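You operate a simulated robot arm through the tools that you are given. There is no shell and no other tool. Be economical: measure what you need, move in short steps, check, and stop when the job is done.

The job below is to be done with a simulated robot arm. You get a single attempt, and the scene is never put back.

TASK
Rinse the slimy basket, dry it, and shut it in the skimmer box.
Fine: Dip it in the wide white tub till the slime is gone, stand it on the striped towel till dry, lower it into the grey box and press the white lid on. Spill a teaspoon at most, drop nothing, leave nothing switched on.
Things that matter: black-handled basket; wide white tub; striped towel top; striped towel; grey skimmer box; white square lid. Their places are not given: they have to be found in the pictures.

The check looks at the end state, three seconds after you hand in, the way a careful person would. Anything else that was tipped, shoved, dropped, spilled or broken makes it a failure. Lids that push on must go on centred and level and be pressed home; caps that screw on are set level and turned clockwise until they are tight.

THE ROBOT
A 6-joint arm with a two-finger parallel gripper, fixed in place. Base frame: the origin is at the foot of the arm, x ahead of it, y to its left, z up; the work surface is at about z = 82. Readings come in cm, rad, newtons and seconds.
With the tool pointing down near the work surface it reaches from about 32 to 70 cm from the base axis. Its first joint turns from -2.897 to 2.897 rad. Payload 4.1 kg.
The tool frame sits at the grasp point between the pads (the TCP): z along the fingers, y along the line on which they close. The tips reach 2.3 cm beyond it. The gripper opens to 9.4 cm. The fingers are 3.8 cm wide and 1 cm thick; the gripper's body (5.4 by 9.6 cm) begins 3.9 cm behind the TCP.
Orientation is told as [roll, pitch, yaw] about the base's x, y, z axes, in that order, counted from this pose: with the fingers straight down and closing along the base's y, the tool's x points along the base's -x, its y along +y and its z along -z.

THE INTERFACE
- The arm moves only by the tool jog_arm. Its argument "plan" is a list of rows, each a list of 3 entries, a list of its own where there are three numbers: the shift along the tool's x, y, z in units of 150 mm (1.0 is 150 mm), then the turn, a rotation vector about the tool's x, y, z in units of 45 degrees (1.0 is 45 degrees), then the finger opening in cm, from 0 to 9.4. In form: [[[tx, ty, tz], [ax, ay, az], jaw], ...]. A call has 1 to 8 rows; each row is the pose to reach, as a shift and turn from the pose commanded when the call began, along the tool's axes at that moment. A call with a number of a shift or a turn outside -1 to 1 is refused whole. Each row takes 0.2 s and may step no farther than 5 cm and 0.15 rad from the row before; otherwise, or with a gripper value out of range, the whole call is refused. A pose out of reach is approached as far as the arm can. The call stops where the force on the tool passes 40 N (or 10 N more than at its start, if that is more) or the arm is blocked; 0.2 s more then pass. Each finger travels about 4.5 cm/s and halts on what it meets, pressing with about 33 N; the grip force reading is that of the motor and also rises with nothing between the fingers. The clock runs only during rows and for 0.2 s after the last one: add rows that repeat a pose to give the fingers time. It gives the time, the measured TCP pose, the force on the tool (base axes), the opening and the grip force at its end, in the units of the frame above (readings bear some noise).
- Cameras (640 x 400 px; columns grow to the right, rows downward): "scene" is fixed at [5.02, -50.15, 159.69]; the picture's right is [0.63, -0.78, 0.00], its down [-0.55, -0.44, -0.71] and it looks along [0.55, 0.44, -0.70] (base axes); focal length 317 px, centre (320, 200). "wrist" rides on the gripper at [-3.9, 0, -4.4] in the tool frame; the picture's right is [0.00, -1.00, 0.00], its down [0.97, 0.00, -0.24] and it looks along [0.24, 0.00, 0.97] (tool axes); focal length 218 px, centre (320, 200).
- snapshot(camera): a new picture of that camera. The clock stands still meanwhile.
- move_column(by): slides the trunk up (or, below 0, down) by that many cm; the arm rides with it, the base frame stays. It gives what a move gives, with no picture.
- pixel_to_xyz(camera, pixels): for up to 12 pixels [column, row] of the newest picture of that camera ("zoom" is the newest enlarged one), the place [x, y, z] in the base frame of the surface seen there, good to about 0.2 cm. The clock stands still meanwhile.
- zoom(camera, box): a new picture of the part [left, top, right, bottom] of that camera's present view, enlarged. The clock stands still meanwhile.
- close_job(): hands the job in; it is judged then, once.

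Keep the steps short. Do not move on a guess: measure, check each grasp and each placing, and mend mistakes. In all there are 80 turns and 38 pictures (those below and enlarged ones count). Leave the gripper open and the arm clear of the work at the hand-in unless told otherwise, and finish with a single line.

The tools are called after "Request:" as name(argument=value, ...) on one line, values as JSON. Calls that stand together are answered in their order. jog_arm: Moves the arm, as the interface text tells. Its arguments: {"type":"object","properties":{"plan":{"type":"array","items":{"type":"array"}}},"required":["plan"]} The other tools are called the same way: move_column (by) slides the trunk up or down; snapshot (camera) takes a picture; pixel_to_xyz (camera, pixels) gives the place of the surface under pixels of a picture; zoom (camera, box) takes an enlarged picture of a part of a camera's view; close_job () hands the job in.

At the start:

```text
clock: 0.0
tool_pos: [28.42, 8.66, 126.07]
tool_rot: [0.0, 0.0, 0.001]
ft_force: [0.1, 0.0, -0.7]
opening: 9.4
grasp_force: 0.1
trunk travel left (down, up): [-52.5, 6.5]
```

scene: 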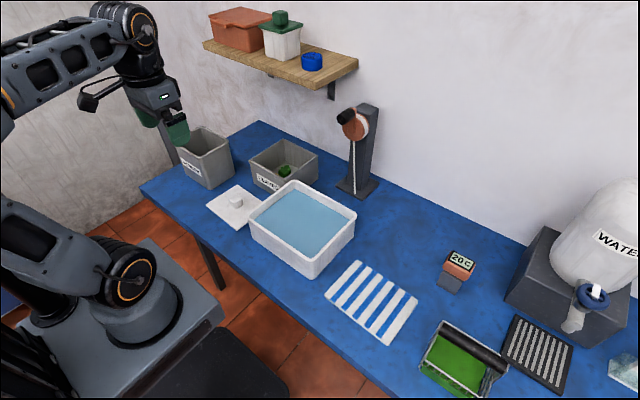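
wrist: 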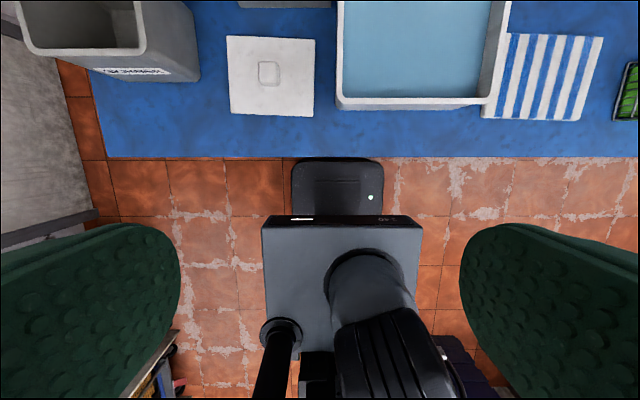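

I see the slimy basket near (460,360), towel (372,302), tub (303,225), two grey boxes (207,157) and (283,167), and the lid (237,205). I'll zoom in on the basket and the boxes.

Request:
zoom(camera="scene", box=[400, 290, 580, 400])

Request:
zoom(camera="scene", box=[160, 110, 360, 235])

```text
3.56 times, centred on (490, 345) of scene
```

zoom: 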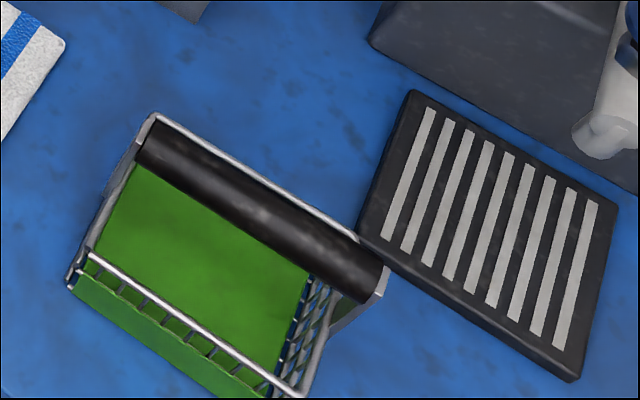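

```text
3.20 times, centred on (260, 172) of scene
```

zoom: 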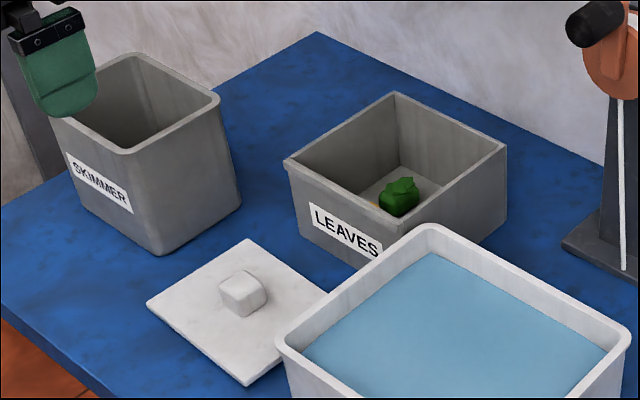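

The left box reads SKIMMER and the other LEAVES. Next I measure the box, lid, tub, towel and basket.

Request:
pixel_to_xyz(camera="zoom", pixels=[[53, 112], [132, 55], [218, 97], [125, 151], [160, 253], [243, 290], [248, 240], [148, 304], [248, 384], [326, 292], [425, 228], [445, 330]])

Request:
pixel_to_xyz(camera="scene", pixels=[[441, 332], [473, 349], [503, 369], [426, 360], [460, 383], [442, 322], [455, 350], [357, 261], [417, 298], [325, 310], [389, 345], [372, 302]])

Request:
pixel_to_xyz(camera="scene", pixels=[[293, 183], [355, 213], [311, 272], [250, 223], [303, 225], [340, 222], [270, 222], [535, 355], [350, 190], [283, 170], [455, 280], [316, 160]])

```text
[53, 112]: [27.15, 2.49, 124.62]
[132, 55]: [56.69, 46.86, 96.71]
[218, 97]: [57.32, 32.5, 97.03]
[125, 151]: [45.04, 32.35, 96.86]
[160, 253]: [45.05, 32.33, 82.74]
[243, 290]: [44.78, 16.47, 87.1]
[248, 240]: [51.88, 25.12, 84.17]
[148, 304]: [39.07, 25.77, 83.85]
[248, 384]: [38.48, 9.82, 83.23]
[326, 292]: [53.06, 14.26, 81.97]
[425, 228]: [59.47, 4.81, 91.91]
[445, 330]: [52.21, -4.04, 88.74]
```

```text
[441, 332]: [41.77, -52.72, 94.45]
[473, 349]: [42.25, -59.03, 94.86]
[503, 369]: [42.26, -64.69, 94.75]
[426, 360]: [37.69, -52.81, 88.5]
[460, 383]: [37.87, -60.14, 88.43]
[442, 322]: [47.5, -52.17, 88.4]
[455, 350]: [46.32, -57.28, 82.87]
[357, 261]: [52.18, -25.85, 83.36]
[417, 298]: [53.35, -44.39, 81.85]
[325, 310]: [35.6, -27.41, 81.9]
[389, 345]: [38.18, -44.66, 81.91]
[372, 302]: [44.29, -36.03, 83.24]
```

```text
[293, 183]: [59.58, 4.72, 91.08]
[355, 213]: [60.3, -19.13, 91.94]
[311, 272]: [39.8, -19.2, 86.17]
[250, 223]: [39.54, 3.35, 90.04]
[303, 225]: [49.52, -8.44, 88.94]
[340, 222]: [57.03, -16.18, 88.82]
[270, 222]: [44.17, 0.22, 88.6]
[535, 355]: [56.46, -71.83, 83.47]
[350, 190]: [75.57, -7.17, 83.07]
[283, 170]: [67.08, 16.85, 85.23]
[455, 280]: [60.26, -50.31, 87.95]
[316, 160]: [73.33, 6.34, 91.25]
```

Basket handle: along y, x≈42.2, y −52.7…−65, top z≈94.9. Its middle is about 72 cm out, close to the reach limit. The first leg shifts over the bench and turns the tool about its z, staying high.

Request:
jog_arm(plan=[[[-0.12, -0.17, 0], [0, 0, 0.167], 9.4], [[-0.24, -0.33, 0], [0, 0, 0.333], 9.4], [[-0.36, -0.5, 0], [0, 0, 0.5], 9.4], [[-0.48, -0.67, 0], [0, 0, 0.667], 9.4], [[-0.6, -0.83, 0], [0, 0, 0.833], 9.4], [[-0.7, -1, 0], [0, 0, 1], 9.4]])

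```text
clock: 1.4
tool_pos: [39.06, -6.47, 125.8]
tool_rot: [0.0, 0.001, -0.789]
ft_force: [0.6, -0.7, 0.0]
opening: 9.41
grasp_force: 0.0
trunk travel left (down, up): [-52.5, 6.5]
```

Yaw is −0.79 as intended. Next leg: 20 cm toward −y, another 45° turn, down 8 cm.

Request:
jog_arm(plan=[[[-0.135, -0.135, 0.08], [0, 0, 0.15], 9.4], [[-0.27, -0.27, 0.16], [0, 0, 0.3], 9.4], [[-0.405, -0.405, 0.24], [0, 0, 0.45], 9.4], [[-0.54, -0.54, 0.32], [0, 0, 0.6], 9.4], [[-0.675, -0.675, 0.4], [0, 0, 0.75], 9.4], [[-0.81, -0.81, 0.48], [0, 0, 0.9], 9.4], [[-0.943, -0.943, 0.533], [0, 0, 1], 9.4]])

```text
clock: 3.0
tool_pos: [39.08, -26.48, 117.96]
tool_rot: [0.001, 0.0, -1.573]
ft_force: [-0.1, -0.1, 0.1]
opening: 9.39
grasp_force: 0.0
trunk travel left (down, up): [-52.5, 6.5]
```

Now tool x = +y, tool y = +x, tool z = down. Continue to roughly above the basket.

Request:
jog_arm(plan=[[[-0.3, 0.07, 0.1], [0, 0, 0], 9.4], [[-0.6, 0.14, 0.2], [0, 0, 0], 9.4], [[-0.9, 0.2, 0.3], [0, 0, 0], 9.4], [[-1, 0.207, 0.4], [0, 0, 0], 9.4]])

Request:
jog_arm(plan=[[[-0.3, 0, 0.1], [0, 0, 0], 9.4], [[-0.6, 0, 0.2], [0, 0, 0], 9.4], [[-0.9, 0, 0.3], [0, 0, 0], 9.4], [[-1, 0, 0.33], [0, 0, 0], 9.4]])

Request:
snapshot(camera="wrist")

```text
clock: 4.0
tool_pos: [42.27, -41.47, 112.08]
tool_rot: [0.0, -0.001, -1.57]
ft_force: [-0.3, -0.1, 0.4]
opening: 9.4
grasp_force: 0.0
trunk travel left (down, up): [-52.5, 6.5]
```

```text
clock: 5.0
tool_pos: [40.56, -53.53, 106.41]
tool_rot: [-0.001, 0.001, -1.57]
ft_force: [0.2, -0.4, -0.3]
opening: 9.41
grasp_force: 0.1
out of reach, approached as far as the arm can: row 3, 4
trunk travel left (down, up): [-52.5, 6.5]
```

```text
33 pictures are left
```

wrist: 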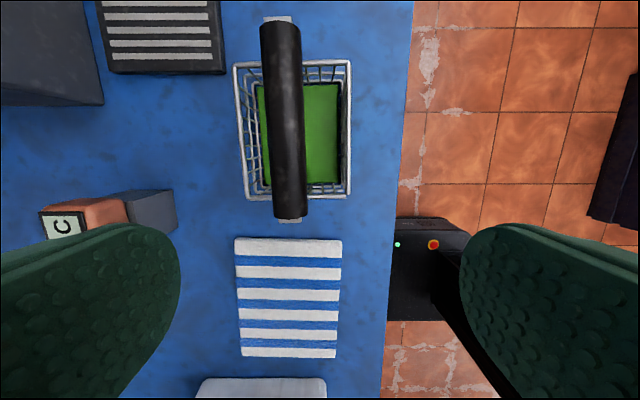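

The arm stopped at radius 67 cm at this height. The wrist picture shows the handle running from (278,20) to (290,218). I'll measure it and the basket rim.

Request:
pixel_to_xyz(camera="wrist", pixels=[[281, 35], [285, 120], [289, 205], [264, 120], [305, 120], [240, 67], [347, 65], [349, 192], [247, 195], [320, 130], [290, 217], [280, 20]])

Request:
pixel_to_xyz(camera="wrist", pixels=[[236, 239], [341, 240], [240, 357], [335, 357], [290, 300], [262, 385]])

```text
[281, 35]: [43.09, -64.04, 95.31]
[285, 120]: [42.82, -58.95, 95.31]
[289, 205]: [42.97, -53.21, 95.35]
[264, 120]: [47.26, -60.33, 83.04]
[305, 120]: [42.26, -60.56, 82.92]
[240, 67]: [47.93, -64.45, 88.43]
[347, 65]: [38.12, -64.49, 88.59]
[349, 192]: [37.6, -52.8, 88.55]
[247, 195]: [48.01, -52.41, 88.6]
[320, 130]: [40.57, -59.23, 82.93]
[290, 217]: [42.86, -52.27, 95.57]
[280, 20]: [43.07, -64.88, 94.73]
```

```text
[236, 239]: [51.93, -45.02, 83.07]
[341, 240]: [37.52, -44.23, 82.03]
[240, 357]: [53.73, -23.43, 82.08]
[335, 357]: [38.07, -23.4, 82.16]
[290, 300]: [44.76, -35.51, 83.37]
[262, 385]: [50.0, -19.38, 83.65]
```

Handle axis: x≈42.9, y centre −58.6, diameter ≈2.8, axis z≈93.9. To reach it I lean the fingers 0.3 rad toward −y. They still close along x.

Request:
jog_arm(plan=[[[0.05, 0, 0], [0, -0.19, 0], 9.4], [[0.05, 0, 0], [0, -0.382, 0], 9.4], [[0.05, 0, 0], [0, -0.382, 0], 9.4]])

```text
clock: 5.8
tool_pos: [40.49, -52.71, 106.43]
tool_rot: [0.0, -0.3, -1.571]
ft_force: [0.0, 0.3, 0.2]
opening: 9.39
grasp_force: 0.0
trunk travel left (down, up): [-52.5, 6.5]
```

Lean confirmed. Move above the handle at z 100, fingers at 6.5 cm.

Request:
jog_arm(plan=[[[-0.112, 0.08, 0.258], [0, 0, 0], 7], [[-0.224, 0.16, 0.516], [0, 0, 0], 6.5], [[-0.224, 0.16, 0.516], [0, 0, 0], 6.5]])

```text
clock: 6.6
tool_pos: [42.84, -57.96, 100.26]
tool_rot: [-0.001, -0.302, -1.569]
ft_force: [0.4, -0.2, -0.6]
opening: 6.49
grasp_force: 0.0
trunk travel left (down, up): [-52.5, 6.5]
```

Reached. Now down to the handle axis at z≈94.1.

Request:
jog_arm(plan=[[[0.044, 0.003, 0.2], [0, 0, 0], 6.5], [[0.088, 0.003, 0.398], [0, 0, 0], 6.5], [[0.088, 0.003, 0.398], [0, 0, 0], 6.5]])

Request:
zoom(camera="scene", box=[380, 260, 604, 400])

```text
clock: 7.4
tool_pos: [42.71, -58.59, 94.14]
tool_rot: [0.0, -0.301, -1.573]
ft_force: [0.0, -0.9, 0.1]
opening: 6.5
grasp_force: 0.1
trunk travel left (down, up): [-52.5, 6.5]
```

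```text
2.86 times, centred on (492, 330) of scene
```

zoom: 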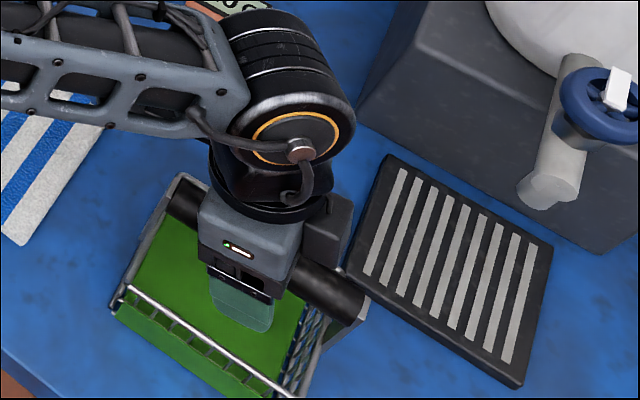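

The fingers straddle the middle of the handle. Close on it, giving the fingers time.

Request:
jog_arm(plan=[[[0, 0, 0], [0, 0, 0], 3.5], [[0, 0, 0], [0, 0, 0], 2.0], [[0, 0, 0], [0, 0, 0], 2.0], [[0, 0, 0], [0, 0, 0], 2.0], [[0, 0, 0], [0, 0, 0], 2.0]])

```text
clock: 8.6
tool_pos: [42.77, -58.56, 94.0]
tool_rot: [0.001, -0.299, -1.57]
ft_force: [0.9, 0.2, -0.4]
opening: 2.75
grasp_force: 33.0
trunk travel left (down, up): [-52.5, 6.5]
```

Gripped at 2.75 cm, 33 N. Small straight lift of 3 cm to check.

Request:
jog_arm(plan=[[[-0.02, 0, -0.064], [0, 0, 0], 2.0], [[-0.04, 0, -0.127], [0, 0, 0], 2.0], [[-0.059, 0, -0.191], [0, 0, 0], 2.0], [[-0.059, 0, -0.191], [0, 0, 0], 2.0]])

Request:
snapshot(camera="wrist")

```text
clock: 9.6
tool_pos: [42.88, -58.51, 96.98]
tool_rot: [0.0, -0.3, -1.57]
ft_force: [0.2, -0.3, -3.2]
opening: 2.72
grasp_force: 33.1
trunk travel left (down, up): [-52.5, 6.5]
```

```text
31 pictures are left
```

wrist: 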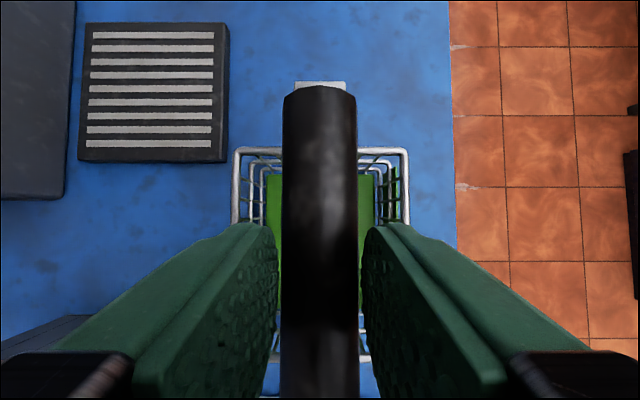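

Basket hangs level, about 3 N. Now carry it up and toward the tub (+y 15, up 11).

Request:
jog_arm(plan=[[[0.06, 0, -0.15], [0, 0, 0], 2.0], [[0.17, 0, -0.3], [0, 0, 0], 2.0], [[0.3, 0, -0.45], [0, 0, 0], 2.0], [[0.44, 0, -0.62], [0, 0, 0], 2.0], [[0.58, 0, -0.79], [0, 0, 0], 2.0], [[0.69, 0, -0.93], [0, 0, 0], 2.0], [[0.739, 0, -0.996], [0, 0, 0], 2.0]])

```text
clock: 11.2
tool_pos: [43.05, -43.65, 108.06]
tool_rot: [-0.003, -0.3, -1.573]
ft_force: [0.9, -0.9, -3.2]
opening: 2.72
grasp_force: 33.0
trunk travel left (down, up): [-52.5, 6.5]
```

Continue level toward the tub centre (49.9, −7.3), in three equal legs.

Request:
jog_arm(plan=[[[0.19, 0.04, -0.06], [0, 0, 0], 2.0], [[0.385, 0.075, -0.119], [0, 0, 0], 2.0], [[0.58, 0.11, -0.179], [0, 0, 0], 2.0], [[0.769, 0.15, -0.238], [0, 0, 0], 2.0]])

Request:
jog_arm(plan=[[[0.19, 0.04, -0.06], [0, 0, 0], 2.0], [[0.385, 0.075, -0.119], [0, 0, 0], 2.0], [[0.58, 0.11, -0.179], [0, 0, 0], 2.0], [[0.769, 0.15, -0.238], [0, 0, 0], 2.0]])

Request:
jog_arm(plan=[[[0.19, 0.04, -0.06], [0, 0, 0], 2.0], [[0.385, 0.075, -0.119], [0, 0, 0], 2.0], [[0.58, 0.11, -0.179], [0, 0, 0], 2.0], [[0.769, 0.15, -0.238], [0, 0, 0], 2.0]])

Request:
snapshot(camera="scene")

```text
clock: 12.2
tool_pos: [45.29, -31.41, 107.83]
tool_rot: [0.001, -0.299, -1.57]
ft_force: [0.2, 0.0, -3.3]
opening: 2.7
grasp_force: 32.6
trunk travel left (down, up): [-52.5, 6.5]
```

```text
clock: 13.2
tool_pos: [47.27, -19.14, 107.9]
tool_rot: [0.0, -0.299, -1.57]
ft_force: [-0.6, -0.1, -1.8]
opening: 2.7
grasp_force: 32.9
trunk travel left (down, up): [-52.5, 6.5]
```

```text
clock: 14.2
tool_pos: [49.59, -7.13, 107.97]
tool_rot: [-0.001, -0.301, -1.575]
ft_force: [-0.4, -0.9, -3.6]
opening: 2.71
grasp_force: 32.7
trunk travel left (down, up): [-52.5, 6.5]
```

```text
30 pictures are left
```

scene: 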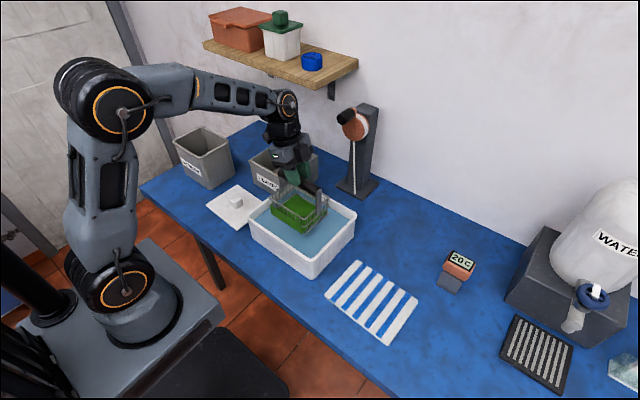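

Basket is centred over the tub. Lower it gently, about 11.5 cm, into the water.

Request:
jog_arm(plan=[[[0.059, 0, 0.191], [0, 0, 0], 2.0], [[0.108, 0, 0.35], [0, 0, 0], 2.0], [[0.128, 0, 0.414], [0, 0, 0], 2.0], [[0.148, 0, 0.478], [0, 0, 0], 2.0], [[0.167, 0, 0.541], [0, 0, 0], 2.0], [[0.187, 0, 0.605], [0, 0, 0], 2.0], [[0.207, 0, 0.669], [0, 0, 0], 2.0], [[0.227, 0, 0.732], [0, 0, 0], 2.0]])

Request:
zoom(camera="scene", box=[230, 160, 370, 290])

```text
clock: 16.0
tool_pos: [49.65, -7.22, 97.04]
tool_rot: [0.009, -0.302, -1.576]
ft_force: [-4.1, -2.0, 20.8]
opening: 2.72
grasp_force: 33.0
trunk travel left (down, up): [-52.5, 6.5]
```

```text
3.08 times, centred on (300, 225) of scene
```

zoom: 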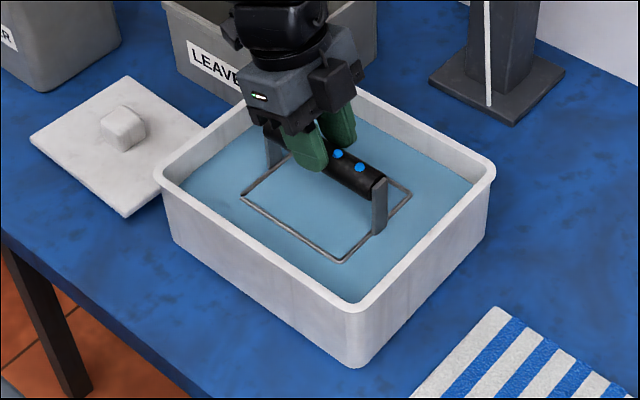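

Basket touches the tub floor (20.8 N). Relieve by about 1 cm, then swish gently up and down under water.

Request:
jog_arm(plan=[[[-0.02, 0, -0.064], [0, 0, 0], 2.0], [[-0.035, 0, -0.11], [0, 0, 0], 2.0], [[-0.05, 0, -0.15], [0, 0, 0], 2.0], [[-0.035, 0, -0.11], [0, 0, 0], 2.0], [[-0.02, 0, -0.064], [0, 0, 0], 2.0], [[-0.02, 0, -0.064], [0, 0, 0], 2.0], [[-0.02, 0, -0.064], [0, 0, 0], 2.0], [[-0.02, 0, -0.064], [0, 0, 0], 2.0]])

Request:
snapshot(camera="wrist")

```text
clock: 17.8
tool_pos: [49.76, -7.35, 97.59]
tool_rot: [0.0, -0.3, -1.57]
ft_force: [0.4, -0.1, -2.7]
opening: 2.7
grasp_force: 33.0
trunk travel left (down, up): [-52.5, 6.5]
```

```text
28 pictures are left
```

wrist: 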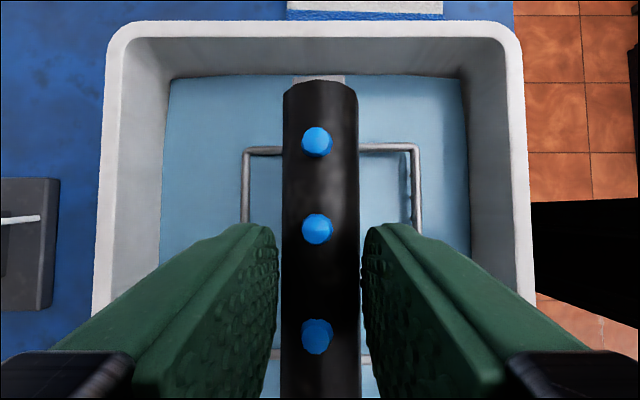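

The water is opaque and the blue beads mark wetness. Keep swishing for a few seconds.

Request:
jog_arm(plan=[[[-0.02, 0, -0.05], [0, 0, 0], 2.0], [[-0.02, 0, -0.09], [0, 0, 0], 2.0], [[-0.01, 0, -0.05], [0, 0, 0], 2.0], [[0, 0, 0], [0, 0, 0], 2.0], [[-0.02, 0, -0.05], [0, 0, 0], 2.0], [[-0.02, 0, -0.09], [0, 0, 0], 2.0], [[-0.01, 0, -0.05], [0, 0, 0], 2.0], [[0, 0, 0], [0, 0, 0], 2.0]])

Request:
jog_arm(plan=[[[-0.02, 0, -0.05], [0, 0, 0], 2.0], [[-0.02, 0, -0.09], [0, 0, 0], 2.0], [[-0.01, 0, -0.05], [0, 0, 0], 2.0], [[0, 0, 0], [0, 0, 0], 2.0], [[-0.02, 0, -0.05], [0, 0, 0], 2.0], [[-0.02, 0, -0.09], [0, 0, 0], 2.0], [[-0.01, 0, -0.05], [0, 0, 0], 2.0], [[0, 0, 0], [0, 0, 0], 2.0]])

Request:
jog_arm(plan=[[[-0.02, 0, -0.05], [0, 0, 0], 2.0], [[-0.02, 0, -0.09], [0, 0, 0], 2.0], [[-0.01, 0, -0.05], [0, 0, 0], 2.0], [[0, 0, 0], [0, 0, 0], 2.0], [[-0.02, 0, -0.05], [0, 0, 0], 2.0], [[-0.02, 0, -0.09], [0, 0, 0], 2.0], [[-0.01, 0, -0.05], [0, 0, 0], 2.0], [[0, 0, 0], [0, 0, 0], 2.0]])

```text
clock: 19.6
tool_pos: [49.83, -7.24, 97.43]
tool_rot: [0.0, -0.301, -1.572]
ft_force: [1.1, 1.2, -2.1]
opening: 2.68
grasp_force: 33.3
trunk travel left (down, up): [-52.5, 6.5]
```

```text
clock: 21.4
tool_pos: [49.74, -7.4, 97.64]
tool_rot: [-0.001, -0.3, -1.572]
ft_force: [-0.5, -0.3, -2.2]
opening: 2.71
grasp_force: 33.3
trunk travel left (down, up): [-52.5, 6.5]
```

```text
clock: 23.2
tool_pos: [49.75, -7.29, 97.53]
tool_rot: [0.0, -0.3, -1.572]
ft_force: [-0.4, -0.1, -2.4]
opening: 2.7
grasp_force: 33.6
trunk travel left (down, up): [-52.5, 6.5]
```

Now lift the basket just above the rim, still over the tub, to inspect it and let it drip. That is 10 cm up.

Request:
jog_arm(plan=[[[-0.02, 0, -0.064], [0, 0, 0], 2.0], [[-0.04, 0, -0.127], [0, 0, 0], 2.0], [[-0.06, 0, -0.191], [0, 0, 0], 2.0], [[-0.08, 0, -0.26], [0, 0, 0], 2.0], [[-0.11, 0, -0.36], [0, 0, 0], 2.0], [[-0.14, 0, -0.46], [0, 0, 0], 2.0], [[-0.17, 0, -0.56], [0, 0, 0], 2.0], [[-0.197, 0, -0.637], [0, 0, 0], 2.0]])

Request:
zoom(camera="scene", box=[230, 150, 370, 280])

```text
clock: 25.0
tool_pos: [49.79, -7.34, 107.41]
tool_rot: [-0.001, -0.3, -1.571]
ft_force: [-1.4, 0.7, -2.3]
opening: 2.71
grasp_force: 33.2
trunk travel left (down, up): [-52.5, 6.5]
```

```text
3.08 times, centred on (300, 215) of scene
```

zoom: 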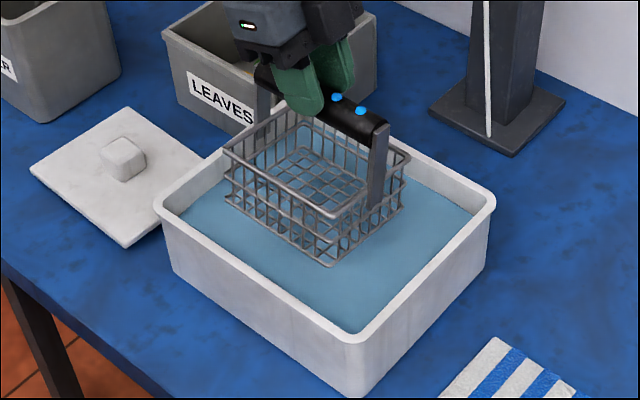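

Slime is gone, but the beads show it's still wet. Hold it over the tub to drip.

Request:
jog_arm(plan=[[[0, 0, 0], [0, 0, 0], 2.0], [[0, 0, 0], [0, 0, 0], 2.0], [[0, 0, 0], [0, 0, 0], 2.0], [[0, 0, 0], [0, 0, 0], 2.0], [[0, 0, 0], [0, 0, 0], 2.0], [[0, 0, 0], [0, 0, 0], 2.0], [[0, 0, 0], [0, 0, 0], 2.0], [[0, 0, 0], [0, 0, 0], 2.0]])

Request:
jog_arm(plan=[[[0, 0, 0], [0, 0, 0], 2.0], [[0, 0, 0], [0, 0, 0], 2.0], [[0, 0, 0], [0, 0, 0], 2.0], [[0, 0, 0], [0, 0, 0], 2.0], [[0, 0, 0], [0, 0, 0], 2.0], [[0, 0, 0], [0, 0, 0], 2.0], [[0, 0, 0], [0, 0, 0], 2.0], [[0, 0, 0], [0, 0, 0], 2.0]])

Request:
snapshot(camera="wrist")

```text
clock: 26.8
tool_pos: [49.68, -7.35, 107.35]
tool_rot: [0.0, -0.299, -1.572]
ft_force: [0.3, 0.0, -3.0]
opening: 2.7
grasp_force: 33.0
trunk travel left (down, up): [-52.5, 6.5]
```

```text
clock: 28.6
tool_pos: [49.73, -7.3, 107.41]
tool_rot: [0.001, -0.301, -1.57]
ft_force: [0.7, 0.4, -1.9]
opening: 2.67
grasp_force: 32.9
trunk travel left (down, up): [-52.5, 6.5]
```

```text
26 pictures are left
```

wrist: 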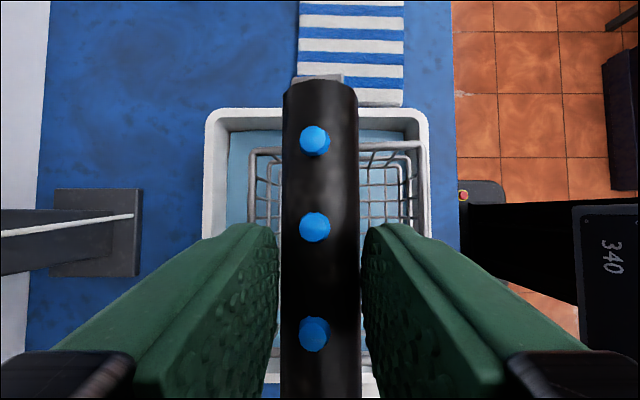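

Carry to the towel centre (44.8, −35.5) at the same height.

Request:
jog_arm(plan=[[[-0.15, -0.028, 0.046], [0, 0, 0], 2.0], [[-0.34, -0.062, 0.105], [0, 0, 0], 2.0], [[-0.54, -0.1, 0.167], [0, 0, 0], 2.0], [[-0.73, -0.134, 0.226], [0, 0, 0], 2.0], [[-0.898, -0.165, 0.278], [0, 0, 0], 2.0]])

Request:
jog_arm(plan=[[[-0.15, -0.028, 0.046], [0, 0, 0], 2.0], [[-0.34, -0.062, 0.105], [0, 0, 0], 2.0], [[-0.54, -0.1, 0.167], [0, 0, 0], 2.0], [[-0.73, -0.134, 0.226], [0, 0, 0], 2.0], [[-0.898, -0.165, 0.278], [0, 0, 0], 2.0]])

Request:
snapshot(camera="scene")

```text
clock: 29.8
tool_pos: [47.27, -21.48, 107.52]
tool_rot: [0.001, -0.299, -1.572]
ft_force: [0.2, 0.6, -3.3]
opening: 2.7
grasp_force: 33.2
trunk travel left (down, up): [-52.5, 6.5]
```

```text
clock: 31.0
tool_pos: [44.8, -35.8, 107.39]
tool_rot: [-0.001, -0.301, -1.57]
ft_force: [0.0, -0.1, -3.4]
opening: 2.65
grasp_force: 33.3
trunk travel left (down, up): [-52.5, 6.5]
```

```text
25 pictures are left
```

scene: 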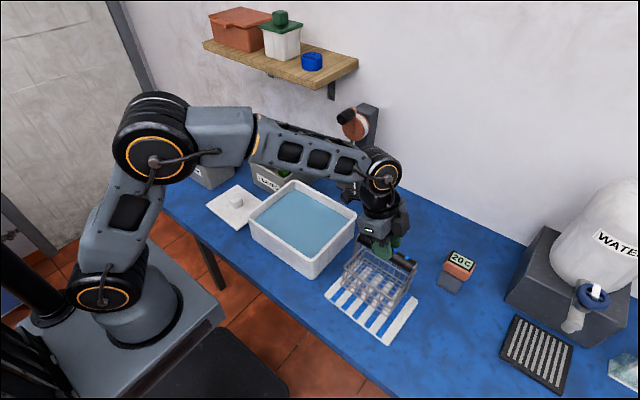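

Lower toward the towel. Contact is expected at tcp z≈95.3.

Request:
jog_arm(plan=[[[0.039, 0, 0.127], [0, 0, 0], 2.0], [[0.079, 0, 0.255], [0, 0, 0], 2.0], [[0.118, 0, 0.382], [0, 0, 0], 2.0], [[0.158, 0, 0.51], [0, 0, 0], 2.0], [[0.187, 0, 0.605], [0, 0, 0], 2.0], [[0.211, 0, 0.682], [0, 0, 0], 2.0], [[0.225, 0, 0.726], [0, 0, 0], 2.0], [[0.236, 0, 0.764], [0, 0, 0], 2.0]])

```text
clock: 32.7
tool_pos: [44.79, -35.63, 96.51]
tool_rot: [0.012, -0.311, -1.572]
ft_force: [-2.9, 0.3, 15.2]
opening: 2.73
grasp_force: 33.2
trunk travel left (down, up): [-52.5, 6.5]
stopped in row 8: the force on the tool passed its limit (the readings are from after the stop); the commanded pose is now the measured one
```

Contact came about 1 cm earlier than expected. Check with a close-up.

Request:
zoom(camera="scene", box=[310, 220, 450, 360])

Request:
snapshot(camera="wrist")

```text
2.86 times, centred on (380, 290) of scene
```

zoom: 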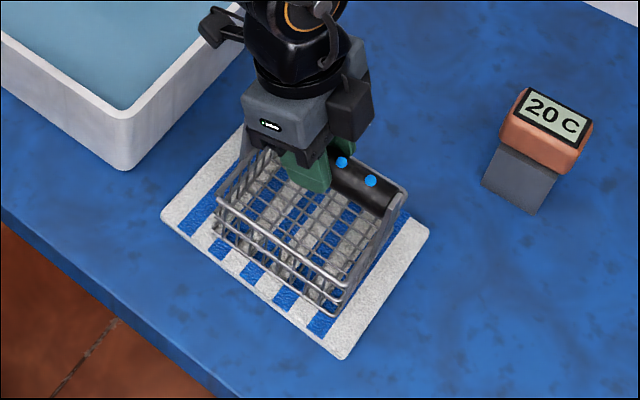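

```text
23 pictures are left
```

wrist: 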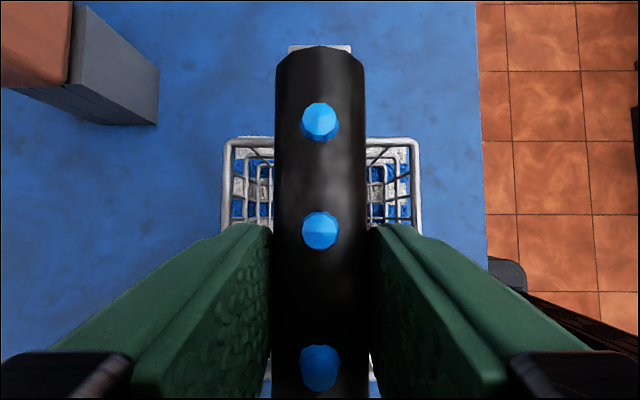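

I'll measure the handle top, rim and towel to see how the basket stands.

Request:
pixel_to_xyz(camera="wrist", pixels=[[320, 90], [320, 170], [228, 145], [415, 145], [222, 230], [418, 225], [285, 380], [250, 200], [320, 50]])

Request:
pixel_to_xyz(camera="zoom", pixels=[[218, 200], [345, 285], [405, 190], [258, 150], [190, 210], [340, 340], [410, 245], [330, 300], [215, 228], [245, 262], [395, 190]])

```text
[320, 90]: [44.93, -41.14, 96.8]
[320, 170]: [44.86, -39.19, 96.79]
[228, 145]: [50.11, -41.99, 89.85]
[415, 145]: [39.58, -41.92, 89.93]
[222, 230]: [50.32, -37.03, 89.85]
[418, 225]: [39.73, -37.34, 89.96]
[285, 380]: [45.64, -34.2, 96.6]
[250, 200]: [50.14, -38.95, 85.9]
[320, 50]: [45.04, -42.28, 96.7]
```

```text
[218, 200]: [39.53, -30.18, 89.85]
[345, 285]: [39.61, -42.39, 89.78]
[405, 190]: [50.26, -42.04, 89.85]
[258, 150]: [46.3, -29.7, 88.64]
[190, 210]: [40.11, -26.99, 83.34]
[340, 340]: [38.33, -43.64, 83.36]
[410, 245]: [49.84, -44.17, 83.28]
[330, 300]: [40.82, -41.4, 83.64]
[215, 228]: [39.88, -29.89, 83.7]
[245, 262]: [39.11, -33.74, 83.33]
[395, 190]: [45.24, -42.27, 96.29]
```

Basket stands level on the towel: rim z 89.85 on all sides, handle top 96.75. Open the fingers modestly.

Request:
jog_arm(plan=[[[0, 0, 0], [0, 0, 0], 3.4], [[0, 0, 0], [0, 0, 0], 4.5], [[0, 0, 0], [0, 0, 0], 6.0], [[0, 0, 0], [0, 0, 0], 6.0]])

Request:
jog_arm(plan=[[[-0.02, 0, -0.064], [0, 0, 0], 6.0], [[-0.06, 0, -0.19], [0, 0, 0], 6.0], [[-0.11, 0, -0.36], [0, 0, 0], 6.0], [[-0.17, 0, -0.54], [0, 0, 0], 6.0], [[-0.17, 0, -0.54], [0, 0.19, 0], 6.0], [[-0.17, 0, -0.54], [0, 0.382, 0], 6.0], [[-0.17, 0, -0.54], [0, 0.382, 0], 6.0]])

Request:
snapshot(camera="wrist")

```text
clock: 33.7
tool_pos: [44.81, -35.59, 96.11]
tool_rot: [0.007, -0.306, -1.573]
ft_force: [0.2, -0.3, -0.7]
opening: 6.01
grasp_force: 0.0
trunk travel left (down, up): [-52.5, 6.5]
```

```text
clock: 35.3
tool_pos: [44.84, -35.69, 104.79]
tool_rot: [0.006, -0.005, -1.57]
ft_force: [-0.6, 0.6, 0.6]
opening: 6.01
grasp_force: 0.1
trunk travel left (down, up): [-52.5, 6.5]
```

```text
22 pictures are left
```

wrist: 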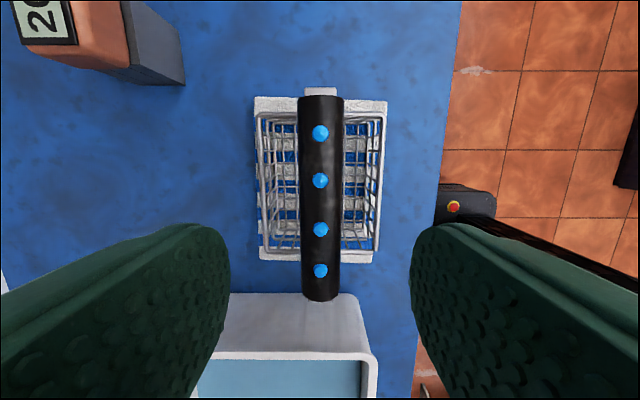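

Drops remain on the handle. While it dries I go to inspect the lid and skimmer box with the wrist camera, moving high.

Request:
jog_arm(plan=[[[0.1, 0, -0.25], [0, 0, 0], 8], [[0.4, 0, -0.45], [0, 0, 0], 8], [[0.7, 0, -0.55], [0, 0, 0], 8], [[1, 0.03, -0.55], [0, 0, 0], 8]])

Request:
jog_arm(plan=[[[0.33, 0, 0], [0, 0, 0], 8], [[0.66, 0, 0], [0, 0, 0], 8], [[1, 0.0, 0], [0, 0, 0], 8]])

Request:
jog_arm(plan=[[[0.33, 0, 0], [0, 0, 0], 8], [[0.66, 0, 0], [0, 0, 0], 8], [[1, 0.0, 0], [0, 0, 0], 8]])

Request:
jog_arm(plan=[[[0.33, 0, 0], [0, 0, 0], 8], [[0.6, 0, 0], [0, 0, 0], 8]])

Request:
snapshot(camera="wrist")

```text
refused: row 2 steps farther than a row can; nothing moved
```

```text
refused: row 3 steps farther than a row can; nothing moved
```

```text
refused: row 3 steps farther than a row can; nothing moved
```

```text
clock: 35.9
tool_pos: [44.72, -26.51, 104.77]
tool_rot: [0.006, -0.007, -1.572]
ft_force: [0.5, -0.5, -0.8]
opening: 7.99
grasp_force: 0.0
trunk travel left (down, up): [-52.5, 6.5]
```

```text
21 pictures are left
```

wrist: 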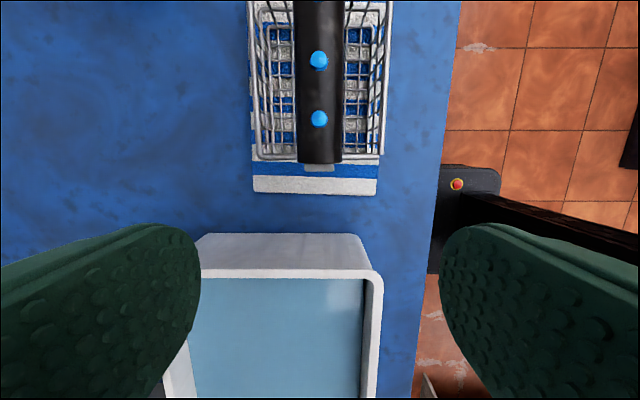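

Some rows were too long and got refused; only the last leg ran, at a safe height. Continue with shorter rows, rising to z≈112.

Request:
jog_arm(plan=[[[0.25, 0, -0.15], [0, 0, 0], 8], [[0.5, 0, -0.3], [0, 0, 0], 8], [[0.75, 0.0, -0.45], [0, 0, 0], 8], [[1, 0.0, -0.5], [0, 0, 0], 8]])

Request:
jog_arm(plan=[[[0.25, 0, 0], [0, 0, 0], 8], [[0.5, 0, 0], [0, 0, 0], 8], [[0.75, 0.0, 0], [0, 0, 0], 8], [[1, 0.0, 0], [0, 0, 0], 8]])

Request:
jog_arm(plan=[[[0.25, 0, 0], [0, 0, 0], 8], [[0.5, 0, 0], [0, 0, 0], 8], [[0.75, 0.0, 0], [0, 0, 0], 8], [[1, 0.0, 0], [0, 0, 0], 8]])

Request:
snapshot(camera="wrist")

```text
clock: 36.9
tool_pos: [44.77, -11.51, 111.91]
tool_rot: [0.008, -0.008, -1.571]
ft_force: [0.1, 0.2, 0.6]
opening: 8.0
grasp_force: 0.0
trunk travel left (down, up): [-52.5, 6.5]
```

```text
clock: 37.9
tool_pos: [44.62, 3.43, 111.83]
tool_rot: [0.005, -0.007, -1.571]
ft_force: [0.3, -0.1, 0.1]
opening: 8.0
grasp_force: 0.2
trunk travel left (down, up): [-52.5, 6.5]
```

```text
clock: 38.9
tool_pos: [44.69, 18.78, 111.96]
tool_rot: [0.006, -0.009, -1.572]
ft_force: [0.4, -0.3, -0.1]
opening: 7.99
grasp_force: 0.1
trunk travel left (down, up): [-52.5, 6.5]
```

```text
20 pictures are left
```

wrist: 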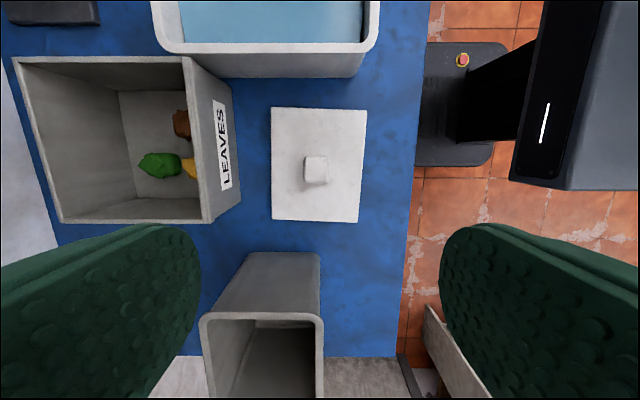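

The lid, with its knob at (316,170), and the box mouth are visible. Measure both.

Request:
pixel_to_xyz(camera="wrist", pixels=[[273, 110], [365, 112], [358, 220], [273, 218], [319, 110], [273, 165], [362, 165], [316, 219], [306, 158], [327, 158], [316, 182], [316, 160]])

Request:
pixel_to_xyz(camera="wrist", pixels=[[205, 319], [262, 317], [318, 319], [204, 385], [320, 360], [320, 390], [290, 380], [262, 290], [208, 350]])

Request:
zoom(camera="wrist", box=[240, 90, 400, 240])

```text
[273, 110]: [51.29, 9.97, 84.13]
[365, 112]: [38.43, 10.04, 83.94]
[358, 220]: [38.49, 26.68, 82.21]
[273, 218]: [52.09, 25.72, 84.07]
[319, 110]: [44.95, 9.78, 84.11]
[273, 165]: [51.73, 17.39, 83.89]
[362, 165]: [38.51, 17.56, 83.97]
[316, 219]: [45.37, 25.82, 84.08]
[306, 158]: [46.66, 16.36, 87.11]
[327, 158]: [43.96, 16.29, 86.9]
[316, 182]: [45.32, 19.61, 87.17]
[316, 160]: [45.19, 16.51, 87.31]
```

```text
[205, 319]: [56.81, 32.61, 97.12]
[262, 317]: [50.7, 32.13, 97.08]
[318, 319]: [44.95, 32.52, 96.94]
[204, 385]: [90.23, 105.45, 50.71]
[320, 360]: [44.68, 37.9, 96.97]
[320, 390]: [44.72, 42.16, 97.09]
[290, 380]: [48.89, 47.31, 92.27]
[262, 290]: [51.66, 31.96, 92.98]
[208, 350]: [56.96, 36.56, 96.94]
```

```text
2.67 times, centred on (320, 165) of wrist
```

zoom: 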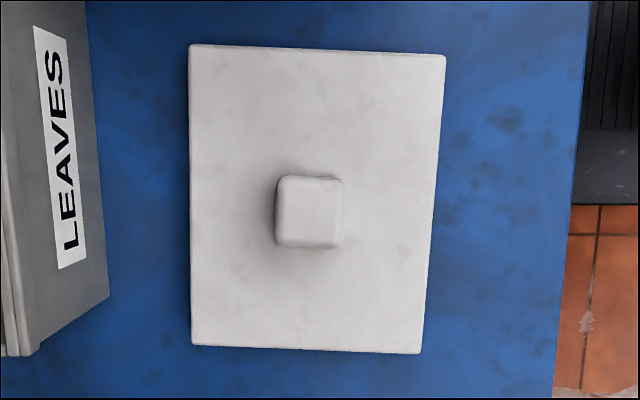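

Measure the lid edges more finely from the enlarged picture to get its turn.

Request:
pixel_to_xyz(camera="zoom", pixels=[[193, 80], [193, 200], [193, 320], [439, 90], [430, 200], [420, 320], [230, 51], [400, 59], [230, 343], [400, 349], [280, 215], [335, 215]])

Request:
zoom(camera="scene", box=[310, 220, 450, 360])

```text
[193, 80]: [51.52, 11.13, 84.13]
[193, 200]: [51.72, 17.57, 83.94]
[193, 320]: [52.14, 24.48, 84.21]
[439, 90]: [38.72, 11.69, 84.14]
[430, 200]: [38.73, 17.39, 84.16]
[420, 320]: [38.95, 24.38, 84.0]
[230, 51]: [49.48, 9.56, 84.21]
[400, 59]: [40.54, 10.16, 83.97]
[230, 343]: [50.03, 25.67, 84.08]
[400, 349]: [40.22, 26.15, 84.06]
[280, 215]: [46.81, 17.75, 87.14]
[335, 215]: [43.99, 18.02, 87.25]
```

```text
2.86 times, centred on (380, 290) of scene
```

zoom: 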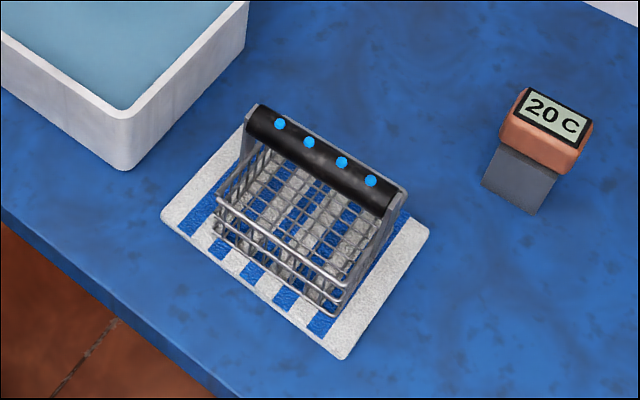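

Lid centre (45.2, 17.9), turned about −0.045 rad, knob at its centre with top z 87.1. Drops still show on the basket. While it dries, measure the skimmer box from above.

Request:
jog_arm(plan=[[[0.25, 0.1, 0], [0, 0, 0], 8], [[0.5, 0.2, 0], [0, 0, 0], 8], [[0.75, 0.3, 0], [0, 0, 0], 8], [[1, 0.4, 0], [0, 0, 0], 8]])

Request:
snapshot(camera="wrist")

```text
clock: 39.9
tool_pos: [50.75, 33.62, 111.87]
tool_rot: [0.006, -0.008, -1.568]
ft_force: [0.0, -0.6, 0.1]
opening: 8.0
grasp_force: 0.0
trunk travel left (down, up): [-52.5, 6.5]
```

```text
17 pictures are left
```

wrist: 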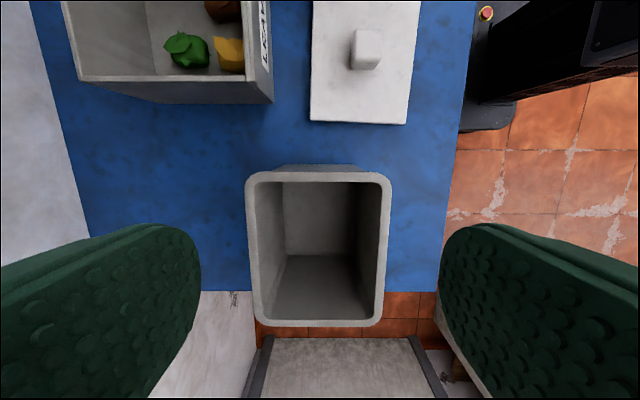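

Whole box mouth visible. Measure the outer and inner rim and the floor.

Request:
pixel_to_xyz(camera="wrist", pixels=[[249, 200], [251, 250], [255, 300], [387, 200], [384, 250], [381, 300], [285, 174], [350, 174], [285, 324], [350, 324], [320, 280], [320, 315]])

Request:
pixel_to_xyz(camera="wrist", pixels=[[257, 250], [376, 250], [320, 181], [320, 319], [262, 250], [373, 250], [320, 260], [300, 300], [350, 300], [247, 200], [389, 200], [320, 326]])

```text
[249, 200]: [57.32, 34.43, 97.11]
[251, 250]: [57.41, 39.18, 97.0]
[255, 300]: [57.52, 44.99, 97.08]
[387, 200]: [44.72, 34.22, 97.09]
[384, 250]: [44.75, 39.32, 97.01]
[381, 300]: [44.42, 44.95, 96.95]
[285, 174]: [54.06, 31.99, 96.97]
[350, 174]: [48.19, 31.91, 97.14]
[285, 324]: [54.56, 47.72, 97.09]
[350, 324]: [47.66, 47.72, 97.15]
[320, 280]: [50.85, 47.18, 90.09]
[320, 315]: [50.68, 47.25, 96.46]
```

```text
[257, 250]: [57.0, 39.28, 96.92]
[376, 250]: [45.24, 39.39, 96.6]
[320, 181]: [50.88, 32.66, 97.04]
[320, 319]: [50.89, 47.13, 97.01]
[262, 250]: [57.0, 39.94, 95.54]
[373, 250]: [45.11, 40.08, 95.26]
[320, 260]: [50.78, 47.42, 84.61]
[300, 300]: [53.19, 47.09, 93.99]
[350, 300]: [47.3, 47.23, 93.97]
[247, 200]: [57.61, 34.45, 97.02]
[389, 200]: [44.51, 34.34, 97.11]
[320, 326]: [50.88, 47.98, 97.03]
```

Box: centre (51.0, 39.9), square to the axes, inside 11.75 × 14.5, rim z 97.05. The basket (10.8 × 12.7) fits. Head back to the basket.

Request:
jog_arm(plan=[[[-0.25, -0.1, 0], [0, 0, 0], 8], [[-0.5, -0.2, 0], [0, 0, 0], 8], [[-0.75, -0.3, 0], [0, 0, 0], 8], [[-1, -0.4, 0], [0, 0, 0], 8]])

Request:
jog_arm(plan=[[[-0.25, 0, 0], [0, 0, 0], 8], [[-0.5, 0, 0], [0, 0, 0], 8], [[-0.75, 0, 0], [0, 0, 0], 8], [[-1, 0, 0], [0, 0, 0], 8]])

Request:
jog_arm(plan=[[[-0.25, 0, 0], [0, 0, 0], 8], [[-0.5, 0, 0], [0, 0, 0], 8], [[-0.75, 0, 0], [0, 0, 0], 8], [[-1, 0, 0], [0, 0, 0], 8]])

Request:
jog_arm(plan=[[[-0.25, 0, 0], [0, 0, 0], 8], [[-0.5, 0, 0], [0, 0, 0], 8], [[-0.75, 0, 0], [0, 0, 0], 8], [[-1, 0, 0], [0, 0, 0], 8]])

Request:
snapshot(camera="wrist")

```text
clock: 40.9
tool_pos: [44.81, 18.15, 111.63]
tool_rot: [0.007, -0.005, -1.571]
ft_force: [0.8, 0.4, -0.7]
opening: 7.98
grasp_force: 0.1
trunk travel left (down, up): [-52.5, 6.5]
```

```text
clock: 41.9
tool_pos: [44.71, 3.15, 112.02]
tool_rot: [0.006, -0.006, -1.57]
ft_force: [-0.4, -0.4, 0.2]
opening: 7.98
grasp_force: 0.0
trunk travel left (down, up): [-52.5, 6.5]
```

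```text
clock: 42.9
tool_pos: [44.86, -11.86, 112.23]
tool_rot: [0.006, -0.006, -1.569]
ft_force: [-0.6, 0.4, 0.1]
opening: 8.0
grasp_force: 0.1
trunk travel left (down, up): [-52.5, 6.5]
```

```text
clock: 43.9
tool_pos: [44.63, -26.76, 112.17]
tool_rot: [0.006, -0.005, -1.569]
ft_force: [0.1, -0.1, -0.4]
opening: 8.0
grasp_force: 0.0
trunk travel left (down, up): [-52.5, 6.5]
```

```text
16 pictures are left
```

wrist: 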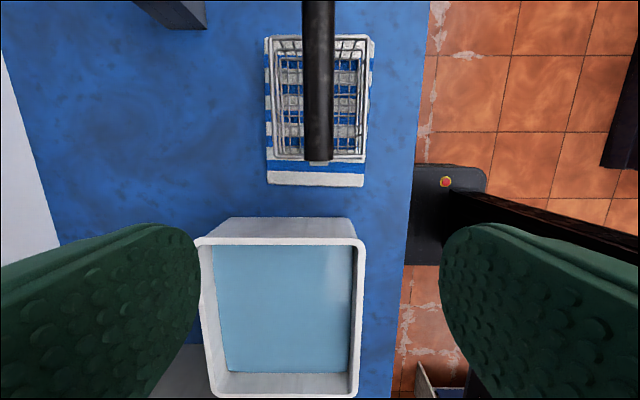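

The beads are gone, so the basket is dry. Measure the handle and rim for a centred grasp.

Request:
pixel_to_xyz(camera="wrist", pixels=[[318, 10], [318, 80], [318, 150], [318, 159], [268, 60], [270, 140], [368, 60], [364, 140], [290, 160], [350, 160], [285, 38], [350, 38]])

```text
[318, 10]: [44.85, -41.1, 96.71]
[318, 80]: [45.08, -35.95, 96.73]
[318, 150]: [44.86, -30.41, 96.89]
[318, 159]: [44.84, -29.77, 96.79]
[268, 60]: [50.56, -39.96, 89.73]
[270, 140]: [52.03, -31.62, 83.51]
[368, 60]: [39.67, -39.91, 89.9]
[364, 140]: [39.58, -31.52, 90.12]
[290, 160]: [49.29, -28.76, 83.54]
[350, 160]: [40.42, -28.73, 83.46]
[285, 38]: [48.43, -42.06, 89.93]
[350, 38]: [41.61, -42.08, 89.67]
```

Handle centre (44.9, −36.0), axis z≈95.4. Move above it with fingers upright at 6 cm, then descend.

Request:
jog_arm(plan=[[[-0.2, 0.01, 0.15], [0.008, 0.008, 0], 6], [[-0.4, 0.017, 0.3], [0.008, 0.008, 0], 6], [[-0.613, 0.017, 0.45], [0.008, 0.008, 0], 6], [[-0.613, 0.017, 0.6], [0.008, 0.008, 0], 6], [[-0.613, 0.017, 0.733], [0.008, 0.008, 0], 6]])

Request:
jog_arm(plan=[[[0, 0, 0.12], [0, 0, 0], 6], [[0, 0, 0.25], [0, 0, 0], 6], [[0, 0, 0.375], [0, 0, 0], 6], [[0, 0, 0.375], [0, 0, 0], 6]])

```text
clock: 45.1
tool_pos: [45.12, -35.96, 101.14]
tool_rot: [0.001, 0.001, -1.569]
ft_force: [-0.7, -0.5, 0.7]
opening: 6.0
grasp_force: 0.0
trunk travel left (down, up): [-52.5, 6.5]
```

```text
clock: 46.1
tool_pos: [44.95, -35.83, 95.59]
tool_rot: [0.001, -0.001, -1.57]
ft_force: [0.5, 0.7, -0.7]
opening: 5.99
grasp_force: 0.2
trunk travel left (down, up): [-52.5, 6.5]
```

Centred over the handle at z 95.6. Close.

Request:
jog_arm(plan=[[[0, 0, 0], [0, 0, 0], 3.5], [[0, 0, 0], [0, 0, 0], 2.0], [[0, 0, 0], [0, 0, 0], 2.0], [[0, 0, 0], [0, 0, 0], 2.0], [[0, 0, 0], [0, 0, 0], 2.0]])

Request:
jog_arm(plan=[[[0, 0, -0.1], [0, 0, 0], 2.0], [[0, 0, -0.25], [0, 0, 0], 2.0], [[0, 0, -0.45], [0, 0, 0], 2.0], [[0, 0, -0.7], [0, 0, 0], 2.0], [[0, 0, -0.95], [0, 0, 0], 2.0], [[0, 0, -1], [0, 0, 0], 2.0]])

Request:
zoom(camera="scene", box=[280, 150, 460, 360])

```text
clock: 47.3
tool_pos: [45.01, -35.72, 95.6]
tool_rot: [-0.001, 0.0, -1.569]
ft_force: [0.1, -0.4, 0.7]
opening: 2.66
grasp_force: 33.4
trunk travel left (down, up): [-52.5, 6.5]
```

```text
clock: 48.7
tool_pos: [45.2, -35.94, 110.48]
tool_rot: [0.001, 0.0, -1.571]
ft_force: [-0.6, 0.5, -2.5]
opening: 2.62
grasp_force: 33.1
trunk travel left (down, up): [-52.5, 6.5]
```

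```text
1.90 times, centred on (370, 255) of scene
```

zoom: 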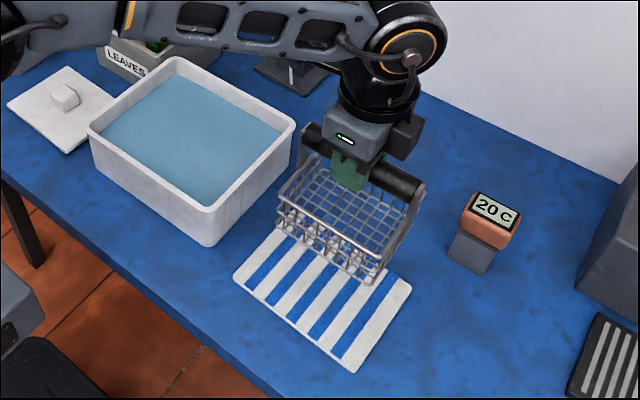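

Basket securely held and level. Raise the column 4 cm so it clears the box rim well.

Request:
move_column(by=4)

Request:
jog_arm(plan=[[[0.15, 0, 0], [0, 0, 0], 2.0], [[0.4, 0, 0], [0, 0, 0], 2.0], [[0.65, 0, 0], [0, 0, 0], 2.0], [[0.9, 0, 0], [0, 0, 0], 2.0], [[1, 0, 0], [0, 0, 0], 2.0]])

Request:
jog_arm(plan=[[[0.15, 0, 0], [0, 0, 0], 2.0], [[0.4, 0, 0], [0, 0, 0], 2.0], [[0.65, 0, 0], [0, 0, 0], 2.0], [[0.9, 0, 0], [0, 0, 0], 2.0], [[1, 0, 0], [0, 0, 0], 2.0]])

Request:
jog_arm(plan=[[[0.15, 0.05, 0], [0, 0, 0], 2.0], [[0.4, 0.08, 0], [0, 0, 0], 2.0], [[0.65, 0.12, 0], [0, 0, 0], 2.0], [[0.9, 0.16, 0], [0, 0, 0], 2.0], [[1, 0.2, 0], [0, 0, 0], 2.0]])

Request:
jog_arm(plan=[[[0.15, 0.05, 0], [0, 0, 0], 2.0], [[0.4, 0.08, 0], [0, 0, 0], 2.0], [[0.65, 0.12, 0], [0, 0, 0], 2.0], [[0.9, 0.16, 0], [0, 0, 0], 2.0], [[1, 0.2, 0], [0, 0, 0], 2.0]])

```text
clock: 49.6
tool_pos: [45.01, -35.84, 114.57]
tool_rot: [0.0, 0.001, -1.57]
ft_force: [-1.2, 1.3, -2.5]
opening: 2.62
grasp_force: 33.3
trunk travel left (down, up): [-56.5, 2.5]
```

```text
clock: 50.8
tool_pos: [44.99, -21.01, 114.66]
tool_rot: [0.0, -0.001, -1.571]
ft_force: [0.2, 0.2, -3.0]
opening: 2.64
grasp_force: 33.0
trunk travel left (down, up): [-56.5, 2.5]
```

```text
clock: 52.0
tool_pos: [44.88, -5.94, 114.47]
tool_rot: [0.001, 0.001, -1.569]
ft_force: [0.6, -0.4, -2.1]
opening: 2.65
grasp_force: 33.1
trunk travel left (down, up): [-56.5, 2.5]
```

```text
clock: 53.2
tool_pos: [47.99, 9.01, 114.36]
tool_rot: [0.0, 0.001, -1.57]
ft_force: [0.7, 0.2, -3.0]
opening: 2.64
grasp_force: 33.3
trunk travel left (down, up): [-56.5, 2.5]
```

```text
clock: 54.4
tool_pos: [51.02, 24.06, 114.45]
tool_rot: [0.001, -0.001, -1.571]
ft_force: [-1.0, -0.3, -2.1]
opening: 2.63
grasp_force: 33.2
trunk travel left (down, up): [-56.5, 2.5]
```

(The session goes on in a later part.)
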